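You operate a simulated robot arm through the tools that you are given. There is no shell and no other tool. Be economical: measure what you need, move in short steps, check, and stop when the job is done.

You are at the controls of a simulated two-armed robot. One attempt, no reset.

## Task
Take the lid off the basket on the top of the short grey table and lay it down there. Take the green sponge and put it on the flap top of the green table. Take the glass on the flap top of the green table and put it away on the top tier of the rack. Take the sponge on the flap top of the green table and put it away on the top of the grey plank table. Put the brown sauce pot from the top of the grey table in the green bowl there and the blue sauce pot on the top of the table by the umbrella. Put one of the small bowls from the top of the road side table on the green plate. Open the narrow drawer, put the pad on the top of the road side table away in the inside of the narrow drawer, then shut the drawer. Any order will do. Set down upright: glass.

It is judged by the outcome, as a careful person would: the job done as asked, and still so three seconds after it is handed in. It fails if anything else is knocked over, pushed out of place, dropped, spilled or broken. A push-on lid holds only when it is set on centred and level and pressed home; a screw cap is set on level and turned clockwise until tight.

## Robot
Two 7-joint arms with fingered hands on one trunk, on a base that drives. Base frame: it is fixed to the floor where the robot stands at the start and does not move with it; the origin is under the middle of the robot, x ahead of it, y to its left, z up; the surface under the hand at the start is at about z = 760. Lengths are in mm, angles in rad, forces in N, time in s.
The left shoulder is at the start at [71, 125, 1167], the right one opposite. With the tool pointing down near the work surface each hand reaches from about 380 to 780 mm from the robot's upright axis, wherever it stands, measured 20 degrees to its own side. Places, roughly: basket (10x10x9 cm) [700, 100, 800]; bowl (13x13x6 cm) [-1600, -2200, 800]; flap top of the green table [200, 1500, 700]; glass (7x7x11 cm) [200, 1300, 700]; green plate (17x17x2 cm) [-3200, -1900, 800]; green sponge (8x5x4 cm) [500, 400, 1200]; inside of the narrow drawer [-4200, -2700, 600]; narrow drawer [-4200, -2800, 700]; pad (7x9x4 cm) [-3500, -2600, 800]; sauce pot [-1250, -2000, 750]; small bowl (7x7x4 cm) [-3200, -2900, 800]; sponge (8x5x4 cm) [400, 1600, 700]; top of the grey plank table [-6200, 3500, 700]; top of the table by the umbrella [-3100, -2100, 800]; top tier of the rack (36x16 cm) [-5040, 3600, 1160]. Payload 3.6 kg a hand.
Tool frame (each hand has its own): the origin (TCP) lies between the finger pads and is the grasp point; the fingertips stand 30 mm ahead of it; z points along the fingers, y is the line along which they close. The gripper opens to 104 mm. The gripper's body begins 35 mm behind the TCP. The gripper is a hand of 4 fingers: y runs from the thumb to the fingers, the wrist lies at [-15, -104, -178] in the tool frame.
Orientation is that of the tool frame in the base frame, as [roll, pitch, yaw] about the fixed x, y, z axes, in that order (R = Rz(yaw) Ry(pitch) Rx(roll)). With the fingers straight down and the wrist toward the robot, the tool's x, y and z point along [0, 1, 0], [1, 0, 0] and [0, 0, -1] of the base frame.

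## Interface
- The arms move only by the tool apply_moves. It takes "left_deltas", "right_deltas" or both (then of equal length, played together; a hand with none holds still); each is a list of rows, each an object (a shift or turn left out is 0) with "dr": the turn, a rotation vector about the base's x, y, z in rad, a list of three; "offset": the shift along the base's x, y, z in cm, a list of three. In form: [{"dr": [ax, ay, az], "offset": [tx, ty, tz]}, ...]. A call has 1 to 10 rows; each row shifts and turns the commanded pose from where the row before left it. A row lasts 0.2 s, in which the tool goes at most 50 mm and 0.15 rad; a call with a longer step from one row to the next is refused whole. Where a pose cannot be reached the arm comes as near as it can. A force on the tool above 40 N (or 10 N above the force at the start of the call, whichever is more), or a blocked arm, ends the call early, and 0.2 s more pass. In this call time passes only in rows, and 0.2 s behind the last. It gives the time, the measured TCP pose, the force on the tool (base axes), the opening and the grip force at its end, in the units of the frame above (readings bear some noise), with the torque about the TCP (base axes, N m) and any sound that the robot's microphone picked up.
- Cameras (640 x 400 px; columns grow to the right, rows downward): "scene" is now at [181.5, 37.5, 1329.3]; the picture's right is [0.38, -0.93, 0.00], its down [-0.28, -0.12, -0.95] and it looks along [0.88, 0.36, -0.31] (base axes); focal length 214 px, centre (320, 200). "left" rides on the left gripper at [-61, -92, -130] in its tool frame; the picture's right is [-0.81, -0.27, 0.52], its down [0.53, -0.71, 0.46] and it looks along [0.24, 0.64, 0.72] (tool axes); focal length 275 px, centre (320, 200). "right" rides on the right gripper at [61, -92, -130] in its tool frame; the picture's right is [-0.81, 0.28, -0.52], its down [-0.53, -0.71, 0.45] and it looks along [-0.24, 0.64, 0.72] (tool axes); focal length 275 px, centre (320, 200). There is no depth. A picture from a camera that has moved, and an enlarged one, comes with that camera's place and axes in the base frame and with its lens.
- get_image(camera): a new picture of that camera. It takes no simulated time.
- raise_lower(by): slides the trunk up (or, below 0, down) by that many mm; the arms and the scene camera ride with it, the base frame stays. It gives what a move gives, with no picture.
- base_move(legs): drives the robot by 1 to 6 legs, each [ahead, left, turn to the left] in mm, mm and rad, along the robot's own axes; the way and the turn of a leg run together, so that a leg with both is an arc; at most 1500 mm and 3.142 rad a leg. The arms and the cameras ride along, it lands a little off, and it stops where it bumps. It gives what a move gives.
- curl_fingers(index, middle, ring, thumb_bend, thumb_turn, hand): sets how far each is bent, from 0 (flat) to 1 (curled in); at 0.3 the hand is open as for a grip, at 0.7 the pads meet at the TCP. One left out holds its place. A second passes; each finger stops where it meets its share of the squeeze, and holds until it gets a number again. It is the only way to open and close the hand. It gives what a move gives, with no picture; readings hold the bend of each and the force on the fingers (four entries, about 0 where the hand has none), thumb and palm. thumb_turn goes from beside the hand (0) to across from the fingers (1), as for a grip.
- aim_head(pan, tilt): turns the head with the scene camera to pan (to the left, within 1.396 rad either way) and tilt (down, from -0.506 to 1.204), counted from straight ahead of the robot. It gives what a move gives.
- enlarge(camera, box): a new picture of the part [left, top, right, bottom] of that camera's present view, enlarged. It takes no simulated time.
- job_done(): hands the job in; it is judged then, once.

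Go step by step. Nothing tells you exact positions but the pictures and the camera data: compare them with the known pose of the tool, close in by small moves and look again before you grip or let go. The budget is 493 turns and 264 pictures, counting those below and the enlarged ones. Unless the task says otherwise, let go and move clear before handing in.

The tools are called as name(argument=value, ...) on one line, values as JSON. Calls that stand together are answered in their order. apply_moves: Moves the arms, as the interface text tells. Its arguments: {"type":"object","properties":{"left_deltas":{"type":"array"},"right_deltas":{"type":"array"}},"required":[]} The other tools are called the same way: raise_lower (by) slides the trunk up or down; curl_fingers (index, middle, ring, thumb_bend, thumb_turn, hand) moves the fingers one by one; base_move (legs) drives the base; aim_head (pan, tilt) turns the head that bears the scene camera; get_image (camera) takes a picture; enlarge (camera, box) takes an enlarged picture of a part of a camera's view; job_done () hands the job in.

At the start:

```text
clock: 0.0
left_tcp_pos: [330.3, 259.5, 1398.0]
left_tcp_rot: [-3.141, 0.001, 1.572]
left_ft_force: [-0.7, 0.5, -0.1]
left_torque: [0.0, 0.03, -0.02]
left_width: 103.7
left_grip_force: 0.1
left_shape: jaw
left_bend: [0.3, 0.3, 0.3, 0.3, 0.98]
left_finger forces: [0.0, 0.0, 0.1, 0.0, 0.0, 0.0]
right_tcp_pos: [352.6, -41.4, 1348.0]
right_tcp_rot: [3.139, -0.001, 1.568]
right_ft_force: [19.5, 8.6, 1.6]
right_torque: [-1.15, 2.96, -2.09]
right_width: 103.8
right_grip_force: 0.1
right_shape: jaw
right_bend: [0.3, 0.3, 0.3, 0.3, 0.98]
right_finger forces: [0.0, 0.0, 0.0, 0.0, 0.0, 0.0]
trunk travel left (down, up): [-400.0, 136.0]
robot x, y, heading: [-2.2, -1.3, -0.0]
head pan, tilt: [0.401, 0.365]
```

scene: 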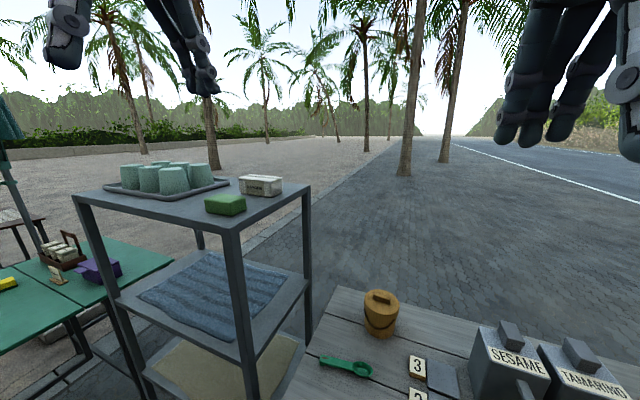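
right: 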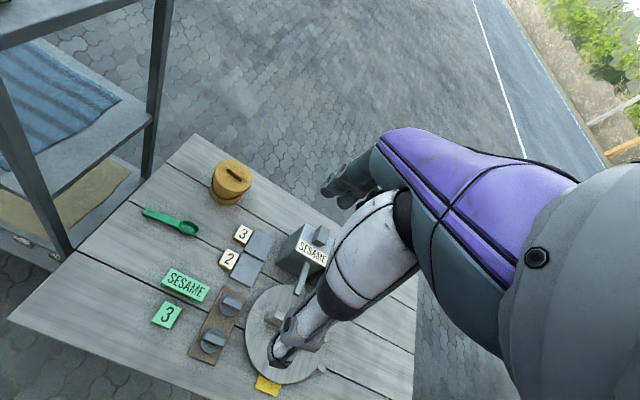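
left: 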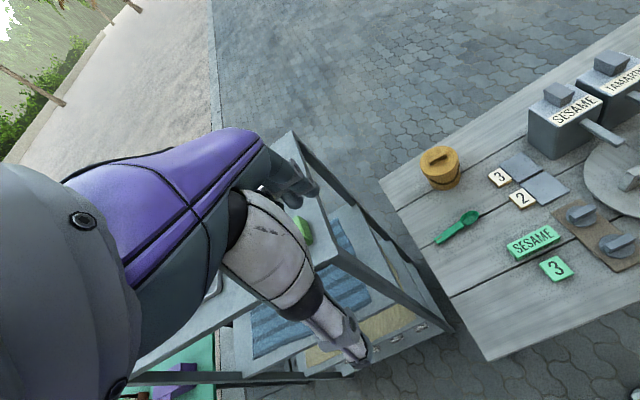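

I can see the basket at about [720, 65, 800], and the green sponge is on the shelf top at about [490, 375, 1180]. I'll zoom in on both before I move.

enlarge(camera="scene", box=[60, 140, 320, 300])

enlarge(camera="scene", box=[280, 260, 480, 400])

```text
2.46 times, centred on (190, 220) of scene
camera zoom: at [181.5, 37.5, 1329.3], right [0.38, -0.93, 0.0], down [-0.28, -0.12, -0.95], along [0.88, 0.36, -0.31], focal length 528 px, centre (640, 151)
```

zoom: 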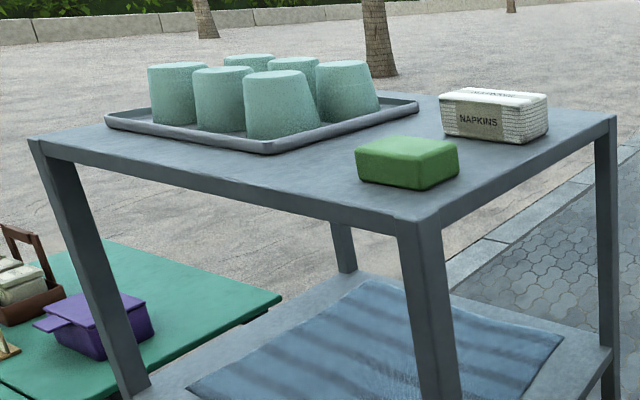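

```text
2.86 times, centred on (380, 330) of scene
camera zoom: at [181.5, 37.5, 1329.3], right [0.38, -0.93, 0.0], down [-0.28, -0.12, -0.95], along [0.88, 0.36, -0.31], focal length 613 px, centre (149, -171)
```

zoom: 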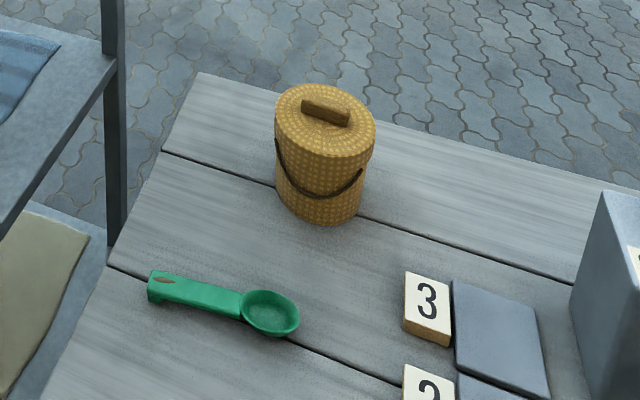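

The sponge is near (537, 421), with its top at about z 1175, and the basket knob bar is near (735, 62, 845) running along y. I'll bring the left hand over the sponge and the right hand over the basket.

apply_moves(left_deltas=[{"offset": [2.0, 1.6, -0.8]}, {"offset": [2.0, 1.6, -0.8]}, {"offset": [2.0, 1.6, -0.8]}, {"offset": [2.0, 1.6, -0.8]}, {"offset": [2.0, 1.6, -0.8]}, {"offset": [2.0, 1.6, -0.8]}, {"offset": [2.0, 1.6, -0.8]}, {"offset": [2.0, 1.6, -0.8]}, {"offset": [2.0, 1.6, -0.8]}, {"offset": [2.0, 1.6, -0.8]}], right_deltas=[{"offset": [3.5, 0.9, -3.0]}, {"offset": [3.5, 0.9, -3.0]}, {"offset": [3.5, 0.9, -3.0]}, {"offset": [3.5, 0.9, -3.0]}, {"offset": [3.5, 0.9, -3.0]}, {"offset": [3.5, 0.9, -3.0]}, {"offset": [3.5, 0.9, -3.0]}, {"offset": [3.5, 0.9, -3.0]}, {"offset": [3.5, 0.9, -3.0]}, {"offset": [3.5, 0.9, -3.0]}])

get_image(camera="left")

get_image(camera="right")

```text
clock: 2.2
left_tcp_pos: [524.4, 417.3, 1319.3]
left_tcp_rot: [-3.14, 0.003, 1.575]
left_ft_force: [0.7, -0.1, 0.0]
left_torque: [0.02, -0.01, 0.0]
left_width: 103.8
left_grip_force: 0.0
left_shape: jaw
left_bend: [0.3, 0.3, 0.3, 0.3, 0.98]
left_finger forces: [0.0, 0.1, 0.0, 0.0, 0.1, 0.0]
left hand out of reach, approached as far as the arm can: row 10
right_tcp_pos: [703.7, 52.2, 1045.7]
right_tcp_rot: [3.14, 0.0, 1.569]
right_ft_force: [0.4, 0.2, -0.6]
right_torque: [-0.03, 0.02, -0.05]
right_width: 103.7
right_grip_force: 0.1
right_shape: jaw
right_bend: [0.3, 0.3, 0.3, 0.3, 0.98]
right_finger forces: [0.0, 0.1, 0.0, 0.0, 0.0, 0.0]
trunk travel left (down, up): [-400.0, 136.0]
robot x, y, heading: [-0.8, 1.6, 0.004]
head pan, tilt: [0.401, 0.365]
```

```text
258 pictures are left
camera left: at [434.2, 356.1, 1448.9], right [-0.27, -0.81, -0.52], down [-0.72, 0.53, -0.45], along [0.64, 0.25, -0.73], focal length 275 px, centre (320, 200)
```

left: 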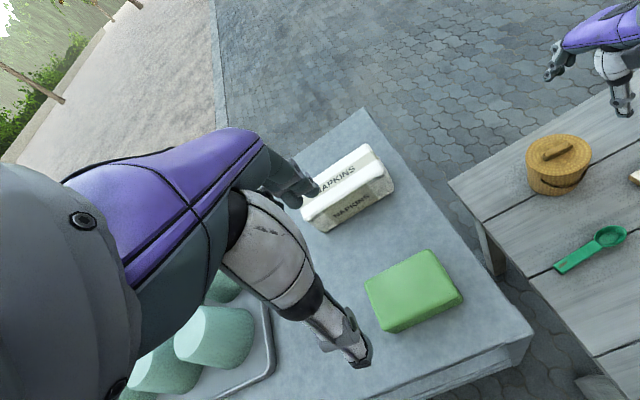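

```text
257 pictures are left
camera right: at [610.3, 112.3, 1176.0], right [0.28, -0.81, 0.52], down [-0.71, -0.53, -0.46], along [0.64, -0.24, -0.73], focal length 275 px, centre (320, 200)
```

right: 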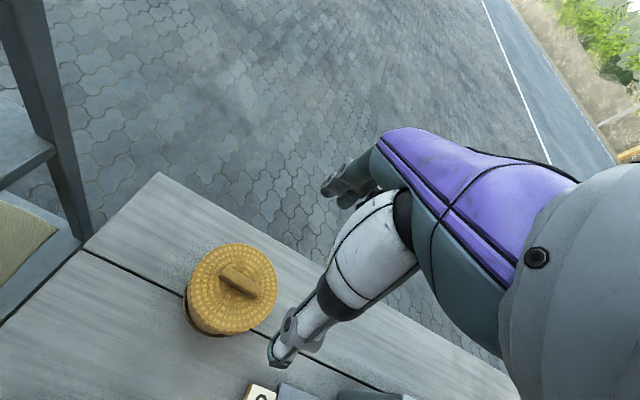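

The sponge centre is at about (515, 397) with its top at 1184, and its short side runs along x. I'll lower the left hand in steps and look closer at the lid knob.

apply_moves(left_deltas=[{"offset": [-0.5, -1.0, -2.7]}, {"offset": [-0.5, -1.0, -2.7]}, {"offset": [0, 0, -2.7]}, {"offset": [0, 0, -2.7]}], right_deltas=[{"offset": [0.5, 0.3, -2.0]}, {"offset": [0.5, 0.3, -2.0]}, {"offset": [0.5, 0.2, -2.0]}, {"offset": [0, 0, -2.0]}])

get_image(camera="left")

enlarge(camera="right", box=[160, 180, 400, 400])

```text
clock: 3.2
left_tcp_pos: [513.8, 392.9, 1211.7]
left_tcp_rot: [3.139, 0.0, 1.569]
left_ft_force: [-0.5, 0.0, -0.3]
left_torque: [-0.01, 0.04, 0.01]
left_width: 104.0
left_grip_force: 0.2
left_shape: jaw
left_bend: [0.3, 0.3, 0.3, 0.3, 0.98]
left_finger forces: [0.0, 0.0, 0.0, 0.1, 0.0, 0.0]
right_tcp_pos: [718.3, 55.5, 965.9]
right_tcp_rot: [-3.141, -0.002, 1.569]
right_ft_force: [0.1, 0.9, -0.5]
right_torque: [-0.02, -0.03, 0.03]
right_width: 103.9
right_grip_force: 0.2
right_shape: jaw
right_bend: [0.3, 0.3, 0.3, 0.3, 0.98]
right_finger forces: [0.1, 0.1, 0.1, 0.0, 0.0, 0.0]
trunk travel left (down, up): [-400.0, 136.0]
robot x, y, heading: [-1.0, 0.3, 0.001]
head pan, tilt: [0.401, 0.365]
```

```text
256 pictures are left
camera left: at [423.0, 333.0, 1341.3], right [-0.27, -0.81, -0.52], down [-0.71, 0.53, -0.46], along [0.65, 0.24, -0.72], focal length 275 px, centre (320, 200)
```

left: 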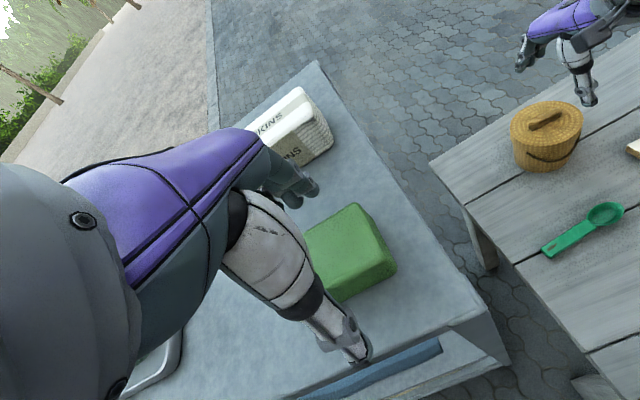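

```text
1.82 times, centred on (280, 290) of right
camera zoom: at [624.7, 116.9, 1097.0], right [0.27, -0.81, 0.52], down [-0.71, -0.53, -0.46], along [0.64, -0.24, -0.73], focal length 500 px, centre (393, 36)
```

zoom: 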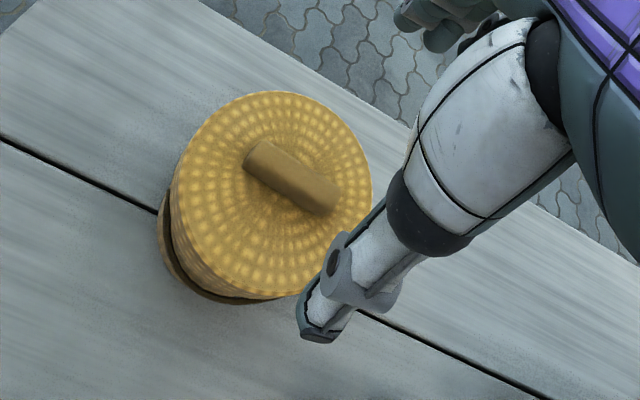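

The left hand is nearly over the sponge. I'll move it down the last 25 mm and close.

apply_moves(left_deltas=[{"offset": [0.2, 0.3, -1.0]}, {"offset": [0, 0, -0.8]}, {"offset": [0, 0, -0.7]}])

curl_fingers(hand="left", index=0.7, middle=0.7, ring=0.7, thumb_bend=0.7)

get_image(camera="left")

```text
clock: 4.0
left_tcp_pos: [515.3, 396.9, 1189.3]
left_tcp_rot: [3.136, 0.0, 1.57]
left_ft_force: [-1.9, 0.8, 7.3]
left_torque: [0.07, -0.37, -0.01]
left_width: 103.5
left_grip_force: 0.0
left_shape: jaw
left_bend: [0.3, 0.3, 0.3, 0.3, 0.98]
left_finger forces: [0.0, 6.8, 0.1, 0.0, 0.0, 0.1]
right_tcp_pos: [716.7, 56.4, 965.0]
right_tcp_rot: [-3.14, -0.001, 1.57]
right_ft_force: [0.0, -1.3, -0.3]
right_torque: [-0.03, -0.01, 0.01]
right_width: 103.7
right_grip_force: 0.0
right_shape: jaw
right_bend: [0.3, 0.3, 0.3, 0.3, 0.98]
right_finger forces: [0.0, 0.1, 0.0, 0.0, 0.0, 0.0]
trunk travel left (down, up): [-400.0, 136.0]
robot x, y, heading: [1.6, -4.0, 0.002]
head pan, tilt: [0.401, 0.365]
```

```text
clock: 5.0
left_tcp_pos: [516.0, 394.4, 1193.3]
left_tcp_rot: [3.126, 0.0, 1.568]
left_ft_force: [11.0, 1.1, 34.9]
left_torque: [0.07, -1.45, -0.05]
left_width: 45.1
left_grip_force: 34.7
left_shape: fingers
left_bend: [0.54, 0.4, 0.6, 0.56, 0.95]
left_finger forces: [18.3, 20.1, 7.9, 0.1, 22.6, 0.1]
right_tcp_pos: [717.2, 54.5, 967.1]
right_tcp_rot: [-3.141, -0.004, 1.569]
right_ft_force: [0.1, 0.2, 0.6]
right_torque: [0.03, 0.03, 0.0]
right_width: 103.6
right_grip_force: 0.1
right_shape: jaw
right_bend: [0.3, 0.3, 0.3, 0.3, 0.98]
right_finger forces: [0.0, 0.0, 0.0, 0.1, 0.0, 0.1]
trunk travel left (down, up): [-400.0, 136.0]
robot x, y, heading: [-0.4, -0.2, -0.001]
head pan, tilt: [0.401, 0.365]
```

```text
254 pictures are left
camera left: at [423.7, 334.5, 1321.1], right [-0.27, -0.81, -0.52], down [-0.7, 0.53, -0.47], along [0.66, 0.24, -0.71], focal length 275 px, centre (320, 200)
```

left: 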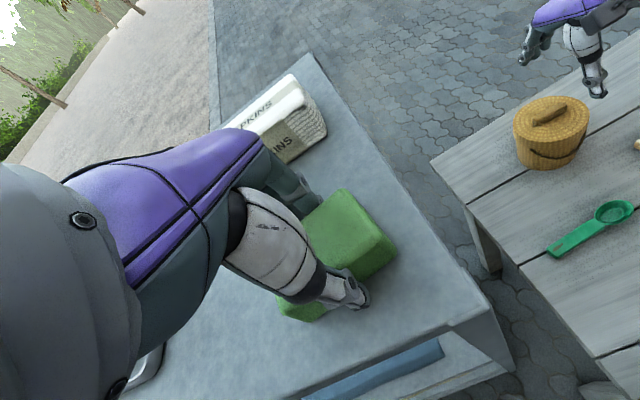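

The sponge is held, at a width of 45. I'll lift it off the shelf and check.

apply_moves(left_deltas=[{"offset": [0, 0, 1.0]}, {"offset": [0, 0, 2.0]}, {"offset": [0, 0, 3.0]}, {"offset": [-0.5, 0, 4.0]}])

get_image(camera="left")

```text
clock: 6.0
left_tcp_pos: [509.2, 396.3, 1286.7]
left_tcp_rot: [-3.141, 0.001, 1.572]
left_ft_force: [0.2, 0.0, 0.1]
left_torque: [0.01, 0.02, 0.0]
left_width: 44.9
left_grip_force: 17.5
left_shape: fingers
left_bend: [0.54, 0.5, 0.61, 0.55, 0.94]
left_finger forces: [10.7, 0.0, 7.2, 0.0, 17.7, 0.0]
right_tcp_pos: [718.1, 56.4, 967.0]
right_tcp_rot: [-3.141, -0.001, 1.568]
right_ft_force: [-0.2, 0.3, 0.4]
right_torque: [0.0, 0.01, 0.01]
right_width: 103.7
right_grip_force: 0.1
right_shape: jaw
right_bend: [0.3, 0.3, 0.3, 0.3, 0.98]
right_finger forces: [0.0, 0.1, 0.1, 0.0, 0.1, 0.0]
trunk travel left (down, up): [-400.0, 136.0]
robot x, y, heading: [-2.3, 2.9, 0.006]
head pan, tilt: [0.401, 0.365]
```

```text
253 pictures are left
camera left: at [419.7, 335.3, 1416.0], right [-0.28, -0.81, -0.52], down [-0.71, 0.53, -0.45], along [0.64, 0.24, -0.73], focal length 275 px, centre (320, 200)
```

left: 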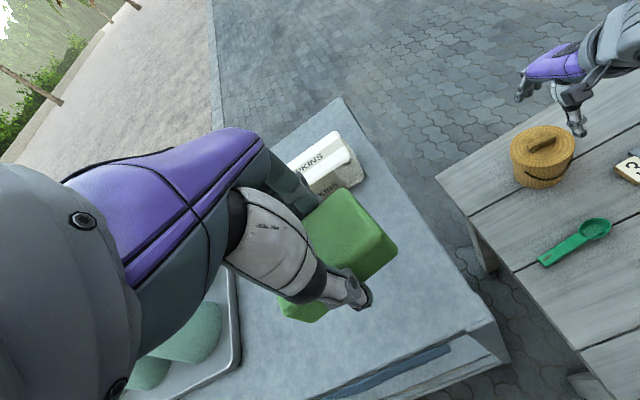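

The sponge is secure. I'll pull the left hand back and lower the right hand to the lid knob.

apply_moves(left_deltas=[{"offset": [-3, -2, 2]}, {"offset": [-3, -2, 2]}, {"offset": [-3, -2, 2]}, {"offset": [-3, -2, 1]}], right_deltas=[{"offset": [0.2, 0.2, -2]}, {"offset": [0.2, 0.2, -2]}, {"offset": [0, 0, -2]}, {"offset": [0, 0, -1.5]}])

enlarge(camera="right", box=[160, 130, 480, 400])

enlarge(camera="scene", box=[300, 220, 460, 360])

```text
clock: 7.0
left_tcp_pos: [387.6, 316.1, 1358.2]
left_tcp_rot: [3.141, 0.0, 1.571]
left_ft_force: [0.7, -0.3, -0.7]
left_torque: [-0.01, 0.0, -0.01]
left_width: 45.0
left_grip_force: 17.9
left_shape: fingers
left_bend: [0.54, 0.5, 0.61, 0.55, 0.94]
left_finger forces: [10.7, 0.0, 7.2, 0.1, 17.8, 0.0]
right_tcp_pos: [719.7, 58.2, 890.9]
right_tcp_rot: [-3.141, -0.003, 1.569]
right_ft_force: [-0.5, 0.3, 0.0]
right_torque: [0.0, -0.01, -0.01]
right_width: 104.0
right_grip_force: 0.1
right_shape: jaw
right_bend: [0.3, 0.3, 0.3, 0.3, 0.98]
right_finger forces: [0.1, 0.0, 0.0, 0.2, 0.1, 0.0]
trunk travel left (down, up): [-400.0, 136.0]
robot x, y, heading: [0.7, -0.7, -0.001]
head pan, tilt: [0.401, 0.365]
```

```text
1.48 times, centred on (320, 265) of right
camera zoom: at [626.2, 119.7, 1022.2], right [0.27, -0.81, 0.52], down [-0.71, -0.53, -0.46], along [0.64, -0.24, -0.72], focal length 408 px, centre (320, 104)
```

zoom: 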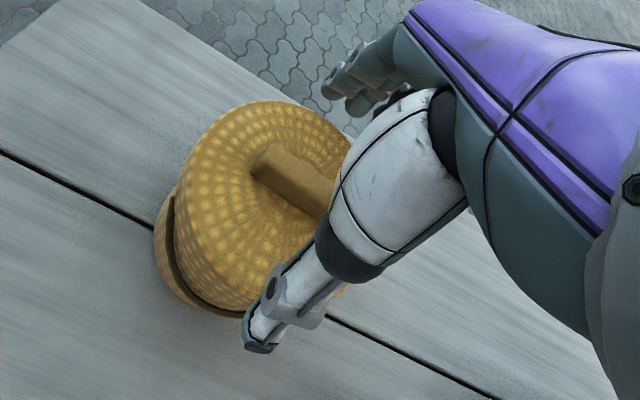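

```text
2.86 times, centred on (380, 290) of scene
camera zoom: at [179.9, 38.3, 1324.4], right [0.39, -0.92, 0.0], down [-0.33, -0.14, -0.93], along [0.86, 0.36, -0.36], focal length 613 px, centre (149, -57)
```

zoom: 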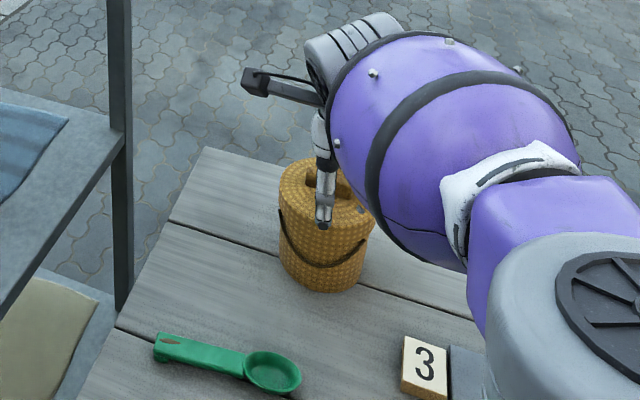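

The right fingers straddle the knob bar. I'll go down a little further and close gently.

apply_moves(right_deltas=[{"offset": [0.2, 0.2, -0.4]}, {"offset": [0, 0, -0.3]}])

curl_fingers(hand="right", index=0.6, middle=0.6, ring=0.6, thumb_bend=0.6)

enlarge(camera="right", box=[160, 130, 480, 400])

```text
clock: 7.6
left_tcp_pos: [390.4, 315.8, 1357.1]
left_tcp_rot: [3.141, -0.001, 1.571]
left_ft_force: [-0.2, -1.0, 0.3]
left_torque: [0.0, 0.0, 0.01]
left_width: 44.9
left_grip_force: 18.1
left_shape: fingers
left_bend: [0.54, 0.5, 0.61, 0.55, 0.94]
left_finger forces: [10.6, 0.0, 7.1, 0.0, 17.7, 0.1]
right_tcp_pos: [719.5, 59.1, 887.7]
right_tcp_rot: [-3.14, -0.003, 1.568]
right_ft_force: [-0.2, -0.1, 0.2]
right_torque: [0.0, -0.01, 0.03]
right_width: 104.0
right_grip_force: 0.2
right_shape: jaw
right_bend: [0.3, 0.3, 0.3, 0.3, 0.98]
right_finger forces: [0.0, 0.0, 0.1, 0.0, 0.0, 0.1]
right hand out of reach, approached as far as the arm can: row 1
trunk travel left (down, up): [-400.0, 136.0]
robot x, y, heading: [-0.1, 1.6, -0.001]
head pan, tilt: [0.401, 0.365]
```

```text
clock: 8.6
left_tcp_pos: [389.5, 316.5, 1357.0]
left_tcp_rot: [3.141, -0.001, 1.57]
left_ft_force: [0.9, 0.0, 0.4]
left_torque: [0.03, 0.0, -0.01]
left_width: 45.1
left_grip_force: 17.5
left_shape: fingers
left_bend: [0.54, 0.5, 0.61, 0.55, 0.94]
left_finger forces: [10.5, 0.1, 7.2, 0.0, 17.6, 0.0]
right_tcp_pos: [720.5, 58.4, 888.2]
right_tcp_rot: [3.139, 0.0, 1.568]
right_ft_force: [2.3, -0.5, 10.5]
right_torque: [-0.13, -0.46, 0.08]
right_width: 35.0
right_grip_force: 9.4
right_shape: fingers
right_bend: [0.6, 0.53, 0.6, 0.55, 0.97]
right_finger forces: [0.0, 14.6, 0.0, 0.1, 4.6, 0.0]
trunk travel left (down, up): [-400.0, 136.0]
robot x, y, heading: [3.6, -2.8, -0.001]
head pan, tilt: [0.401, 0.365]
```

```text
1.48 times, centred on (320, 265) of right
camera zoom: at [626.5, 119.6, 1020.0], right [0.27, -0.81, 0.52], down [-0.71, -0.53, -0.46], along [0.65, -0.24, -0.72], focal length 408 px, centre (320, 104)
```

zoom: 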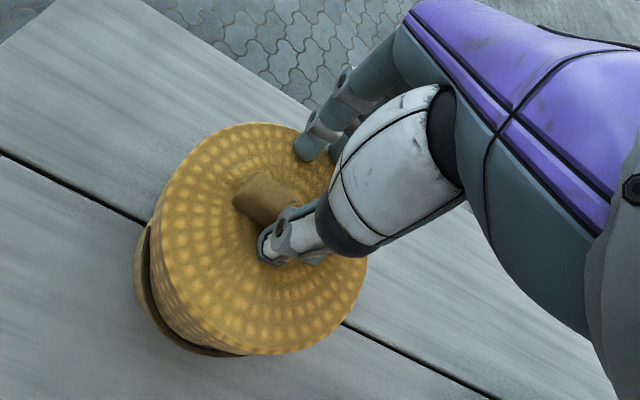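

The basket shifted about a centimetre toward me as the middle finger met the knob. I'll close the rest of the way, then check the grip.

curl_fingers(hand="right", index=0.7, middle=0.65, ring=0.7, thumb_bend=0.75)

enlarge(camera="right", box=[160, 130, 480, 400])

enlarge(camera="scene", box=[300, 220, 460, 360])

```text
clock: 9.6
left_tcp_pos: [387.6, 316.0, 1357.9]
left_tcp_rot: [-3.141, 0.0, 1.571]
left_ft_force: [0.8, 0.0, -1.0]
left_torque: [-0.01, 0.01, 0.04]
left_width: 44.8
left_grip_force: 17.9
left_shape: fingers
left_bend: [0.54, 0.5, 0.61, 0.55, 0.94]
left_finger forces: [10.6, 0.0, 7.2, 0.0, 17.7, 0.0]
right_tcp_pos: [720.6, 58.2, 889.8]
right_tcp_rot: [3.14, -0.001, 1.571]
right_ft_force: [-2.6, -0.1, 18.9]
right_torque: [-0.15, -0.18, 0.0]
right_width: 15.1
right_grip_force: 21.1
right_shape: fingers
right_bend: [0.7, 0.52, 0.7, 0.63, 0.95]
right_finger forces: [0.0, 22.4, 0.0, 0.0, 20.0, 0.0]
trunk travel left (down, up): [-400.0, 136.0]
robot x, y, heading: [0.3, -2.2, -0.002]
head pan, tilt: [0.401, 0.365]
```

```text
1.48 times, centred on (320, 265) of right
camera zoom: at [625.3, 119.7, 1020.6], right [0.27, -0.81, 0.52], down [-0.71, -0.53, -0.46], along [0.65, -0.24, -0.72], focal length 408 px, centre (320, 104)
```

zoom: 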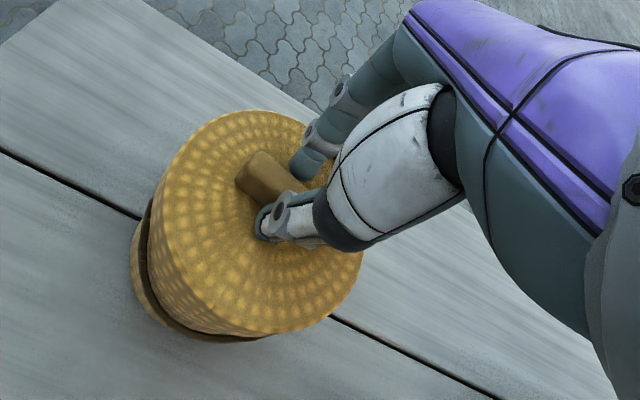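

```text
2.86 times, centred on (380, 290) of scene
camera zoom: at [178.5, 38.3, 1324.7], right [0.39, -0.92, 0.0], down [-0.33, -0.14, -0.93], along [0.86, 0.36, -0.36], focal length 613 px, centre (149, -57)
```

zoom: 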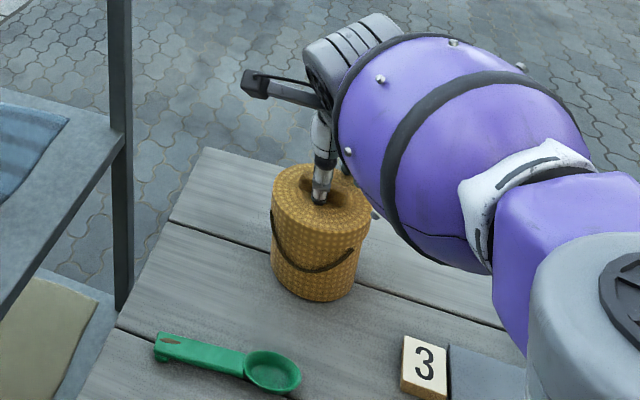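

The knob is pinched at 15 mm. I'll lift it slowly to see whether the lid comes off.

apply_moves(right_deltas=[{"offset": [0, 0, 0.5]}, {"offset": [0, 0, 0.5]}, {"offset": [0, 0, 0.7]}, {"offset": [0, 0, 0.8]}])

enlarge(camera="scene", box=[300, 220, 460, 360])

```text
clock: 10.6
left_tcp_pos: [389.3, 316.7, 1356.7]
left_tcp_rot: [3.14, 0.0, 1.57]
left_ft_force: [-0.2, 0.3, -0.4]
left_torque: [0.01, 0.01, 0.03]
left_width: 44.8
left_grip_force: 17.8
left_shape: fingers
left_bend: [0.54, 0.5, 0.61, 0.55, 0.94]
left_finger forces: [10.6, 0.0, 7.3, 0.1, 17.7, 0.1]
right_tcp_pos: [720.3, 59.2, 911.5]
right_tcp_rot: [-3.139, 0.0, 1.57]
right_ft_force: [0.3, 0.4, -0.7]
right_torque: [-0.02, 0.01, 0.02]
right_width: 11.1
right_grip_force: 13.9
right_shape: fingers
right_bend: [0.7, 0.52, 0.7, 0.65, 0.95]
right_finger forces: [0.1, 12.2, 0.0, 0.0, 15.1, 0.0]
trunk travel left (down, up): [-400.0, 136.0]
robot x, y, heading: [2.5, -0.9, 0.006]
head pan, tilt: [0.401, 0.365]
```

```text
2.86 times, centred on (380, 290) of scene
camera zoom: at [180.9, 38.4, 1324.2], right [0.39, -0.92, 0.0], down [-0.33, -0.14, -0.93], along [0.86, 0.36, -0.36], focal length 613 px, centre (149, -57)
```

zoom: 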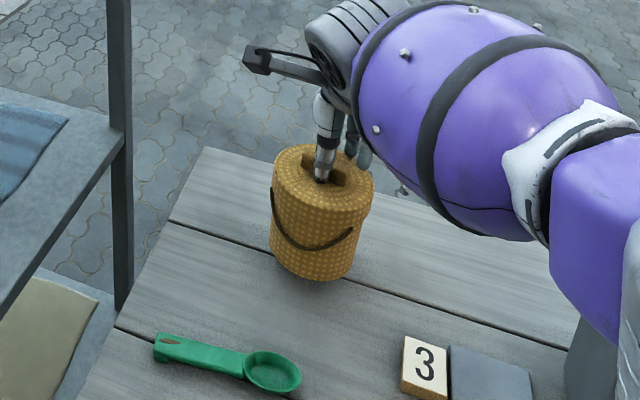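

The whole basket came up, so the lid is a tight push fit and the left hand will have to hold the body. I'll set the basket back down while keeping hold of the knob, and return the sponge to its spot on the shelf for now.

apply_moves(right_deltas=[{"offset": [0, 0, -0.6]}, {"offset": [0, 0, -0.6]}, {"offset": [0, 0, -0.6]}, {"offset": [0, 0, -0.6]}], left_deltas=[{"offset": [3, 2, -1]}, {"offset": [3, 2, -2]}, {"offset": [3, 2, -2]}, {"offset": [3.3, 2, -2]}])

apply_moves(left_deltas=[{"offset": [0.3, 0, -4]}, {"offset": [0, 0, -3]}, {"offset": [0, 0, -1.5]}, {"offset": [0, 0, -0.7]}])

get_image(camera="left")

```text
clock: 11.6
left_tcp_pos: [513.0, 397.8, 1287.2]
left_tcp_rot: [3.14, 0.0, 1.571]
left_ft_force: [0.4, 0.5, 0.5]
left_torque: [0.0, -0.01, 0.01]
left_width: 44.8
left_grip_force: 17.9
left_shape: fingers
left_bend: [0.54, 0.5, 0.61, 0.55, 0.94]
left_finger forces: [10.5, 0.0, 7.1, 0.0, 17.6, 0.1]
right_tcp_pos: [720.7, 60.4, 890.1]
right_tcp_rot: [3.139, -0.002, 1.571]
right_ft_force: [0.1, 0.5, 6.6]
right_torque: [-0.04, -0.22, 0.01]
right_width: 11.3
right_grip_force: 15.6
right_shape: fingers
right_bend: [0.7, 0.52, 0.7, 0.65, 0.95]
right_finger forces: [0.0, 13.1, 0.1, 0.0, 17.5, 0.1]
trunk travel left (down, up): [-400.0, 136.0]
robot x, y, heading: [3.3, -0.5, -0.005]
head pan, tilt: [0.401, 0.365]
```

```text
clock: 12.6
left_tcp_pos: [516.6, 398.7, 1196.1]
left_tcp_rot: [3.141, 0.0, 1.57]
left_ft_force: [0.2, 0.0, -1.0]
left_torque: [0.01, 0.02, -0.03]
left_width: 45.0
left_grip_force: 17.6
left_shape: fingers
left_bend: [0.54, 0.5, 0.61, 0.55, 0.94]
left_finger forces: [10.5, 0.0, 7.1, 0.0, 17.6, 0.1]
right_tcp_pos: [719.9, 59.0, 889.5]
right_tcp_rot: [3.14, -0.001, 1.569]
right_ft_force: [0.0, 0.7, 15.0]
right_torque: [-0.05, -0.27, 0.04]
right_width: 10.8
right_grip_force: 18.6
right_shape: fingers
right_bend: [0.7, 0.51, 0.7, 0.66, 0.95]
right_finger forces: [0.1, 16.5, 0.0, 0.1, 20.7, 0.1]
trunk travel left (down, up): [-400.0, 136.0]
robot x, y, heading: [-2.6, -2.4, -0.002]
head pan, tilt: [0.401, 0.365]
```

```text
246 pictures are left
camera left: at [425.4, 338.1, 1325.2], right [-0.27, -0.81, -0.52], down [-0.71, 0.53, -0.46], along [0.65, 0.24, -0.72], focal length 275 px, centre (320, 200)
```

left: 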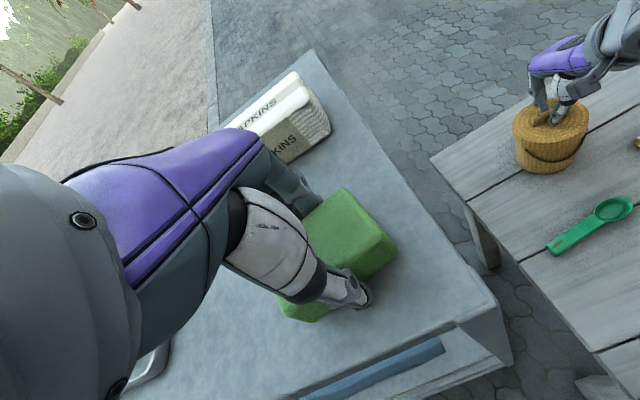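

The sponge is a few millimetres above the shelf. I'll lower it, release it and lift clear.

apply_moves(left_deltas=[{"offset": [0, 0, -0.3]}, {"offset": [0, 0, -0.2]}], right_deltas=[{"offset": [0, 0, 0.1]}, {"offset": [0, 0, 0]}])

curl_fingers(hand="left", index=0.3, middle=0.3, ring=0.3, thumb_bend=0.3)

apply_moves(left_deltas=[{"offset": [0, 0, 2]}, {"offset": [0, 0, 4]}, {"offset": [0, -1, 5]}, {"offset": [-4, -2, 1]}, {"offset": [-4, -2.5, 0]}])

get_image(camera="left")

```text
clock: 13.2
left_tcp_pos: [515.5, 398.2, 1192.4]
left_tcp_rot: [3.132, 0.001, 1.569]
left_ft_force: [0.0, 2.0, 13.8]
left_torque: [0.18, -0.51, 0.11]
left_width: 44.9
left_grip_force: 24.6
left_shape: fingers
left_bend: [0.54, 0.49, 0.61, 0.55, 0.94]
left_finger forces: [13.3, 11.4, 7.2, 0.0, 17.6, 0.0]
right_tcp_pos: [719.3, 58.6, 889.5]
right_tcp_rot: [-3.141, -0.002, 1.57]
right_ft_force: [1.3, 0.9, 8.4]
right_torque: [-0.1, -0.31, 0.05]
right_width: 10.3
right_grip_force: 15.7
right_shape: fingers
right_bend: [0.7, 0.51, 0.7, 0.66, 0.95]
right_finger forces: [0.0, 15.8, 0.0, 0.0, 16.2, 0.1]
trunk travel left (down, up): [-400.0, 136.0]
robot x, y, heading: [0.0, -1.5, 0.002]
head pan, tilt: [0.401, 0.365]
```

```text
clock: 14.2
left_tcp_pos: [515.3, 397.6, 1190.2]
left_tcp_rot: [-3.141, 0.0, 1.57]
left_ft_force: [-0.2, -0.8, 4.9]
left_torque: [0.01, -0.22, -0.02]
left_width: 102.6
left_grip_force: 2.2
left_shape: fingers
left_bend: [0.3, 0.3, 0.3, 0.3, 0.97]
left_finger forces: [0.0, 4.1, 0.1, 0.0, 0.0, 0.1]
right_tcp_pos: [720.3, 59.5, 890.0]
right_tcp_rot: [-3.14, -0.002, 1.568]
right_ft_force: [-1.1, -0.2, 7.8]
right_torque: [-0.06, -0.16, 0.01]
right_width: 10.3
right_grip_force: 16.5
right_shape: fingers
right_bend: [0.7, 0.51, 0.7, 0.66, 0.95]
right_finger forces: [0.1, 14.7, 0.1, 0.0, 18.0, 0.0]
trunk travel left (down, up): [-400.0, 136.0]
robot x, y, heading: [0.8, -2.4, 0.001]
head pan, tilt: [0.401, 0.365]
```

```text
refused: row 3 steps farther than a row can; nothing moved
```

```text
245 pictures are left
camera left: at [425.5, 337.4, 1319.8], right [-0.27, -0.81, -0.52], down [-0.71, 0.53, -0.46], along [0.64, 0.24, -0.72], focal length 275 px, centre (320, 200)
```

left: 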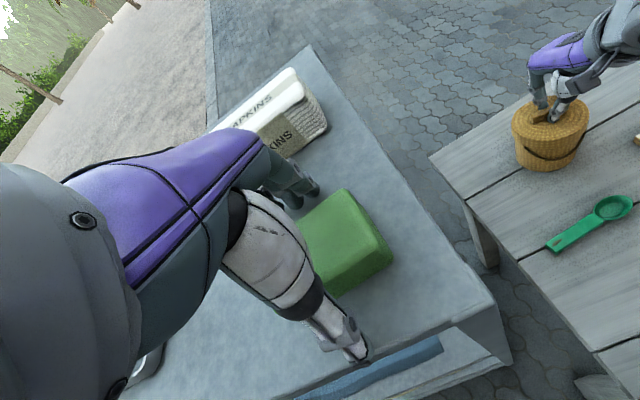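

The sponge is back on the shelf. I'll raise the left hand clear and check how much room the base has in front of it.

apply_moves(left_deltas=[{"offset": [0, 0, 2]}, {"offset": [0, 0, 4]}, {"offset": [0, -1, 4.5]}, {"offset": [-4, -2, 1]}, {"offset": [-4, -2.5, 0]}])

aim_head(pan=0.0, tilt=1.0)

get_image(camera="scene")

```text
clock: 15.4
left_tcp_pos: [434.8, 342.2, 1304.6]
left_tcp_rot: [3.141, -0.001, 1.571]
left_ft_force: [-0.7, -0.3, 0.3]
left_torque: [0.01, -0.01, 0.01]
left_width: 102.9
left_grip_force: 0.0
left_shape: fingers
left_bend: [0.3, 0.3, 0.3, 0.3, 0.97]
left_finger forces: [0.1, 0.0, 0.1, 0.0, 0.0, 0.0]
right_tcp_pos: [719.6, 58.1, 890.4]
right_tcp_rot: [3.14, -0.002, 1.57]
right_ft_force: [-0.7, 0.0, 8.6]
right_torque: [-0.03, -0.14, 0.01]
right_width: 10.8
right_grip_force: 17.1
right_shape: fingers
right_bend: [0.7, 0.51, 0.7, 0.66, 0.95]
right_finger forces: [0.1, 14.7, 0.0, 0.0, 18.8, 0.1]
trunk travel left (down, up): [-400.0, 136.0]
robot x, y, heading: [0.1, -0.1, -0.001]
head pan, tilt: [0.401, 0.365]
```

```text
clock: 16.4
left_tcp_pos: [437.6, 343.2, 1305.4]
left_tcp_rot: [3.141, 0.0, 1.572]
left_ft_force: [-0.4, -0.7, 0.3]
left_torque: [-0.02, 0.03, 0.0]
left_width: 102.9
left_grip_force: 0.1
left_shape: fingers
left_bend: [0.3, 0.3, 0.3, 0.3, 0.97]
left_finger forces: [0.1, 0.0, 0.0, 0.0, 0.1, 0.1]
right_tcp_pos: [719.6, 59.8, 889.8]
right_tcp_rot: [3.141, -0.002, 1.569]
right_ft_force: [0.2, 0.2, 8.1]
right_torque: [-0.13, -0.23, 0.03]
right_width: 10.2
right_grip_force: 16.2
right_shape: fingers
right_bend: [0.7, 0.51, 0.7, 0.66, 0.95]
right_finger forces: [0.1, 15.7, 0.0, 0.0, 17.5, 0.0]
trunk travel left (down, up): [-400.0, 136.0]
robot x, y, heading: [0.1, 2.2, 0.002]
head pan, tilt: [0.0, 1.0]
```

```text
244 pictures are left
camera scene: at [164.0, 2.1, 1271.1], right [0.0, -1.0, 0.0], down [-0.84, 0.0, -0.54], along [0.54, 0.0, -0.84], focal length 214 px, centre (320, 200)
```

scene: 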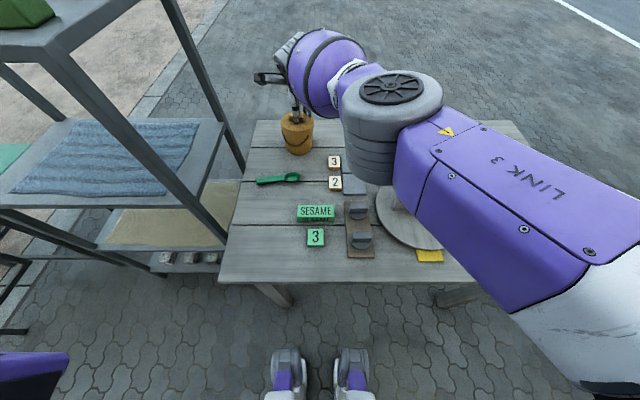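

There's about 100 mm of room to move forward. I'll lift the basket, draw it in 80 mm and drive ahead 80 mm, so it goes back to the same spot with better reach.

apply_moves(right_deltas=[{"offset": [0, 0, 2]}, {"offset": [0, 0, 2]}, {"offset": [-4, 0, 1]}, {"offset": [-4, 0, 0]}], left_deltas=[{"offset": [-2, -2, 0]}, {"offset": [-2, -2, 0]}, {"offset": [-2, -2, 0]}, {"offset": [-2, -2, 0]}])

base_move(legs=[[80, 0, 0]])

get_image(camera="scene")

```text
clock: 17.4
left_tcp_pos: [354.5, 261.4, 1303.9]
left_tcp_rot: [3.141, -0.001, 1.569]
left_ft_force: [0.1, 0.5, 0.1]
left_torque: [0.0, 0.0, -0.02]
left_width: 102.9
left_grip_force: 0.2
left_shape: fingers
left_bend: [0.3, 0.3, 0.3, 0.3, 0.97]
left_finger forces: [0.1, 0.0, 0.0, 0.0, 0.0, 0.1]
right_tcp_pos: [640.6, 59.9, 939.9]
right_tcp_rot: [3.141, -0.002, 1.568]
right_ft_force: [0.0, -0.4, -0.6]
right_torque: [-0.02, -0.03, 0.01]
right_width: 10.1
right_grip_force: 12.5
right_shape: fingers
right_bend: [0.7, 0.51, 0.7, 0.66, 0.95]
right_finger forces: [0.1, 11.8, 0.0, 0.0, 13.4, 0.0]
trunk travel left (down, up): [-400.0, 136.0]
robot x, y, heading: [-2.5, -1.1, -0.002]
head pan, tilt: [0.0, 1.0]
```

```text
clock: 18.5
left_tcp_pos: [436.9, 261.1, 1303.1]
left_tcp_rot: [3.14, 0.0, 1.57]
left_ft_force: [0.6, 0.2, 0.3]
left_torque: [-0.02, 0.04, 0.03]
left_width: 102.8
left_grip_force: 0.1
left_shape: fingers
left_bend: [0.3, 0.3, 0.3, 0.3, 0.97]
left_finger forces: [0.1, 0.0, 0.0, 0.0, 0.1, 0.0]
right_tcp_pos: [721.7, 59.6, 939.5]
right_tcp_rot: [-3.139, -0.001, 1.566]
right_ft_force: [-0.1, -0.3, -1.5]
right_torque: [-0.04, 0.0, 0.0]
right_width: 9.9
right_grip_force: 12.8
right_shape: fingers
right_bend: [0.7, 0.51, 0.7, 0.66, 0.95]
right_finger forces: [0.1, 11.9, 0.1, 0.0, 13.6, 0.1]
trunk travel left (down, up): [-400.0, 136.0]
robot x, y, heading: [77.9, -0.8, -0.001]
head pan, tilt: [0.0, 1.0]
```

```text
243 pictures are left
camera scene: at [245.1, 1.8, 1270.8], right [0.0, -1.0, 0.0], down [-0.84, 0.0, -0.54], along [0.54, 0.0, -0.84], focal length 214 px, centre (320, 200)
```

scene: 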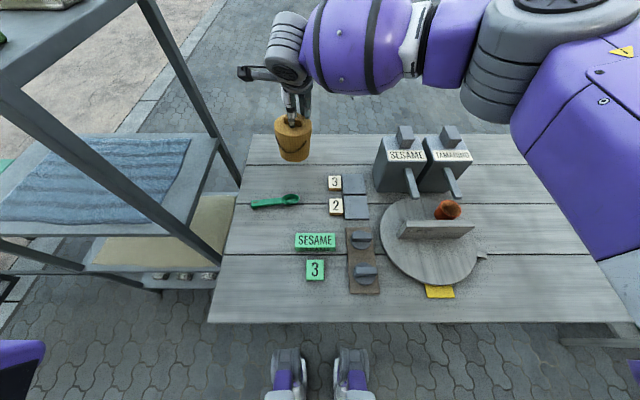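

The basket is back over its original spot. I'll lower it to the table while the left hand tilts sideways and comes in from the left to hold the body.

apply_moves(right_deltas=[{"offset": [0, 0, -1]}, {"offset": [0, 0, -1]}, {"offset": [0, 0, -1]}, {"offset": [0, 0, -1]}, {"offset": [0, 0, -0.7]}, {}, {}, {}, {}, {}], left_deltas=[{"offset": [1.2, -0.3, -3], "dr": [-0.15, 0, 0]}, {"offset": [1.2, -0.3, -3], "dr": [-0.15, 0, 0]}, {"offset": [1.2, -0.3, -3], "dr": [-0.15, 0, 0]}, {"offset": [1.2, -0.3, -3], "dr": [-0.15, 0, 0]}, {"offset": [1.2, -0.3, -3], "dr": [-0.15, 0, 0]}, {"offset": [1.2, -0.3, -3], "dr": [-0.15, 0, 0]}, {"offset": [1.2, -0.3, -3], "dr": [-0.15, 0, 0]}, {"offset": [1.2, -0.3, -3], "dr": [-0.15, 0, 0]}, {"offset": [1.2, -0.3, -3], "dr": [0, 0, 0.12]}, {"offset": [1.2, -0.3, -3], "dr": [0, 0, 0.12]}])

get_image(camera="left")

get_image(camera="scene")

```text
clock: 19.9
left_tcp_pos: [506.3, 241.5, 1136.8]
left_tcp_rot: [3.093, 0.887, 1.532]
left_ft_force: [-8.0, -3.1, 15.5]
left_torque: [1.58, 0.38, 0.79]
left_width: 103.0
left_grip_force: 8.4
left_shape: fingers
left_bend: [0.3, 0.3, 0.3, 0.3, 0.98]
left_finger forces: [0.0, 0.1, 0.1, 0.0, 0.0, 16.6]
right_tcp_pos: [720.8, 59.9, 891.5]
right_tcp_rot: [-3.139, 0.0, 1.567]
right_ft_force: [-0.6, 0.6, -1.1]
right_torque: [0.01, -0.01, -0.05]
right_width: 10.1
right_grip_force: 12.4
right_shape: fingers
right_bend: [0.7, 0.51, 0.7, 0.66, 0.95]
right_finger forces: [0.0, 11.8, 0.0, 0.1, 13.7, 0.0]
trunk travel left (down, up): [-400.0, 136.0]
robot x, y, heading: [78.7, 0.9, -0.001]
head pan, tilt: [0.0, 1.0]
stopped in row 7 (left hand): the force on the tool passed its limit at 70 N (the readings are from after the stop); the commanded pose is now the measured one
```

```text
242 pictures are left
camera left: at [412.1, 304.6, 1262.9], right [-0.29, -0.91, 0.29], down [-0.69, -0.02, -0.72], along [0.66, -0.41, -0.63], focal length 275 px, centre (320, 200)
```

left: 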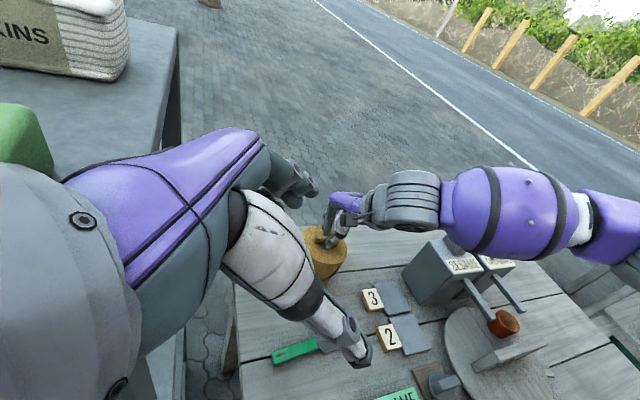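

```text
241 pictures are left
camera scene: at [243.6, 1.2, 1271.1], right [0.0, -1.0, 0.0], down [-0.84, 0.0, -0.54], along [0.54, 0.0, -0.84], focal length 214 px, centre (320, 200)
```

scene: 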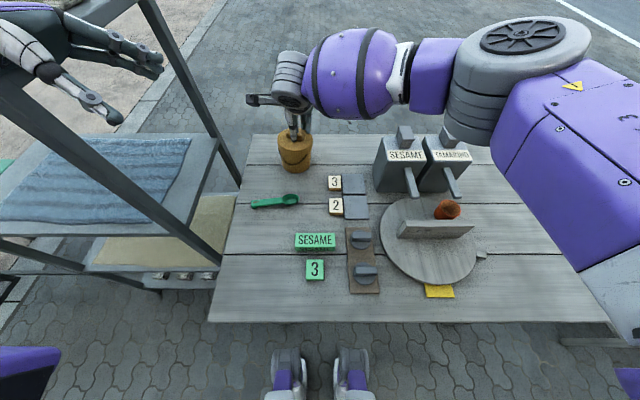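

The left palm brushed the shelf edge, but the shelf hasn't moved. I'll back off toward myself, finish turning with the hand further in, then come down in front of the shelf.

apply_moves(left_deltas=[{"offset": [-3, -2, 2]}, {"offset": [-3, -3, 1]}, {"offset": [-2, -3, 0]}, {"offset": [0, -2, -2], "dr": [-0.15, 0, 0]}, {"offset": [0, 0, -4], "dr": [-0.15, 0, 0]}, {"offset": [0, 0, -4.5], "dr": [0, 0, 0.12]}, {"offset": [0, 0, -4.5], "dr": [0, 0, 0.12]}, {"offset": [0, 0, -4.5], "dr": [0, 0, 0.11]}])

get_image(camera="scene")

```text
clock: 21.7
left_tcp_pos: [477.5, 174.8, 972.8]
left_tcp_rot: [3.068, 1.186, 1.861]
left_ft_force: [-0.5, 0.0, 0.4]
left_torque: [0.03, 0.01, -0.01]
left_width: 102.9
left_grip_force: 0.1
left_shape: fingers
left_bend: [0.3, 0.3, 0.3, 0.3, 0.98]
left_finger forces: [0.0, 0.0, 0.0, 0.1, 0.1, 0.0]
left hand out of reach, approached as far as the arm can: row 3, 4, 5, 6, 7
right_tcp_pos: [720.6, 59.5, 891.3]
right_tcp_rot: [-3.14, -0.001, 1.568]
right_ft_force: [-0.7, -0.2, 0.2]
right_torque: [-0.02, -0.01, 0.02]
right_width: 10.1
right_grip_force: 12.8
right_shape: fingers
right_bend: [0.7, 0.51, 0.7, 0.66, 0.95]
right_finger forces: [0.2, 11.8, 0.0, 0.0, 13.8, 0.1]
trunk travel left (down, up): [-400.0, 136.0]
robot x, y, heading: [80.5, -0.7, -0.004]
head pan, tilt: [0.0, 1.0]
```

```text
240 pictures are left
camera scene: at [244.1, 1.5, 1270.9], right [0.0, -1.0, 0.0], down [-0.84, 0.0, -0.54], along [0.54, 0.0, -0.84], focal length 214 px, centre (320, 200)
```

scene: 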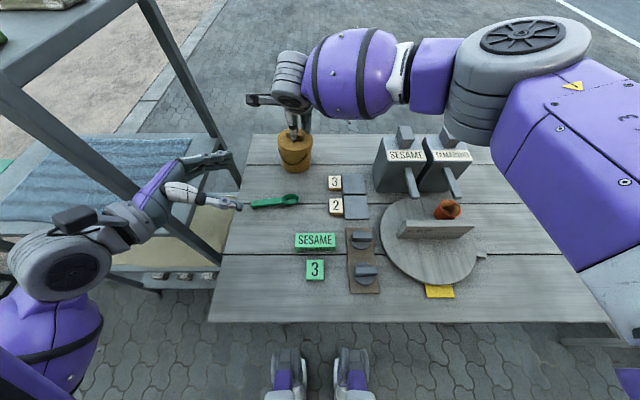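

The left hand is now clear of the shelf and turned. I'll move it forward over the table toward the basket.

apply_moves(left_deltas=[{"offset": [4.3, 0.5, -2.2]}, {"offset": [4.3, 0, -2.2]}, {"offset": [4.3, 0, -2.2]}, {"offset": [4.3, 0, -2.2]}])

get_image(camera="left")

get_image(camera="scene")

```text
clock: 22.9
left_tcp_pos: [628.5, 150.7, 889.5]
left_tcp_rot: [3.061, 1.196, 1.817]
left_ft_force: [0.3, 0.2, -0.1]
left_torque: [-0.03, -0.03, -0.01]
left_width: 103.1
left_grip_force: 0.0
left_shape: fingers
left_bend: [0.3, 0.3, 0.3, 0.3, 0.97]
left_finger forces: [0.0, 0.0, 0.0, 0.1, 0.1, 0.1]
right_tcp_pos: [711.4, 49.5, 896.8]
right_tcp_rot: [3.135, -0.011, 1.567]
right_ft_force: [-0.3, -0.2, -0.8]
right_torque: [0.02, -0.04, -0.01]
right_width: 10.1
right_grip_force: 13.2
right_shape: fingers
right_bend: [0.7, 0.51, 0.7, 0.66, 0.95]
right_finger forces: [0.2, 11.6, 0.1, 0.1, 14.2, 0.0]
trunk travel left (down, up): [-400.0, 136.0]
robot x, y, heading: [78.9, -3.7, -0.002]
head pan, tilt: [0.0, 1.0]
stopped in row 4 (left hand): the arm was blocked; the commanded pose is now the measured one
```

```text
239 pictures are left
camera left: at [507.9, 213.4, 990.6], right [-0.03, -0.83, 0.56], down [-0.59, -0.44, -0.68], along [0.81, -0.35, -0.47], focal length 275 px, centre (320, 200)
```

left: 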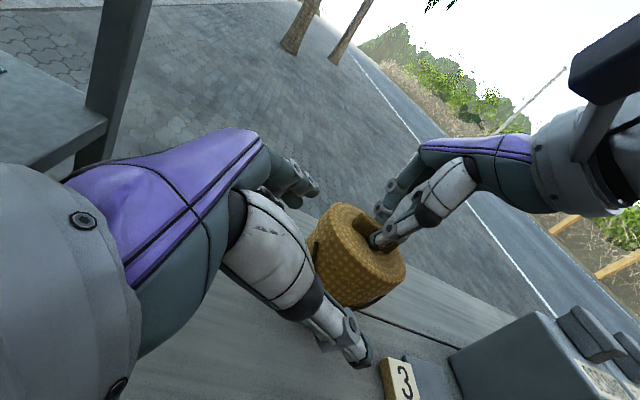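

```text
238 pictures are left
camera scene: at [231.4, -11.4, 1272.2], right [0.0, -1.0, -0.01], down [-0.84, 0.01, -0.55], along [0.55, 0.01, -0.84], focal length 214 px, centre (320, 200)
```

scene: 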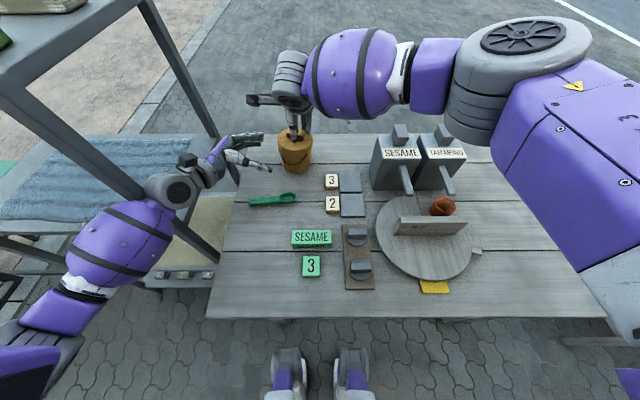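

The left forearm is blocked against the shelf post. I'll retreat it, lift the basket, and stand further right while turned a little left, so the left arm can come in clear of the shelf.

apply_moves(left_deltas=[{"offset": [-4.3, 0, 2.2]}, {"offset": [-4.3, 0, 2.2]}, {"offset": [-4.3, 0, 2.2]}, {"offset": [-4.3, 0, 2.2]}, {"offset": [-2, 0, 4]}], right_deltas=[{"offset": [0, 0, 0]}, {"offset": [0, 0, 2]}, {"offset": [0, 0, 2.5]}, {"offset": [0, 0, 2.5]}, {"offset": [0, 0, 2.5]}])

get_image(camera="scene")

```text
clock: 24.1
left_tcp_pos: [476.1, 184.5, 995.4]
left_tcp_rot: [3.077, 1.195, 1.845]
left_ft_force: [-0.3, -0.2, 0.0]
left_torque: [0.0, 0.01, -0.02]
left_width: 103.6
left_grip_force: 0.1
left_shape: fingers
left_bend: [0.3, 0.3, 0.3, 0.3, 0.97]
left_finger forces: [0.1, 0.0, 0.1, 0.0, 0.0, 0.0]
left hand out of reach, approached as far as the arm can: row 5
right_tcp_pos: [717.1, 56.3, 986.8]
right_tcp_rot: [-3.14, 0.001, 1.566]
right_ft_force: [-0.4, -0.1, -0.2]
right_torque: [-0.04, -0.02, 0.02]
right_width: 10.6
right_grip_force: 13.8
right_shape: fingers
right_bend: [0.7, 0.52, 0.7, 0.66, 0.95]
right_finger forces: [0.0, 12.0, 0.0, 0.0, 15.3, 0.1]
trunk travel left (down, up): [-400.0, 136.0]
robot x, y, heading: [74.3, -1.3, 0.0]
head pan, tilt: [0.0, 1.0]
```

```text
237 pictures are left
camera scene: at [242.9, 0.3, 1270.8], right [0.0, -1.0, 0.0], down [-0.84, 0.0, -0.54], along [0.54, 0.0, -0.84], focal length 214 px, centre (320, 200)
```

scene: 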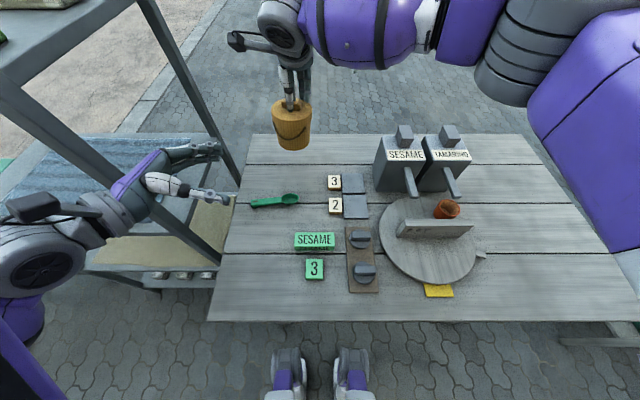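

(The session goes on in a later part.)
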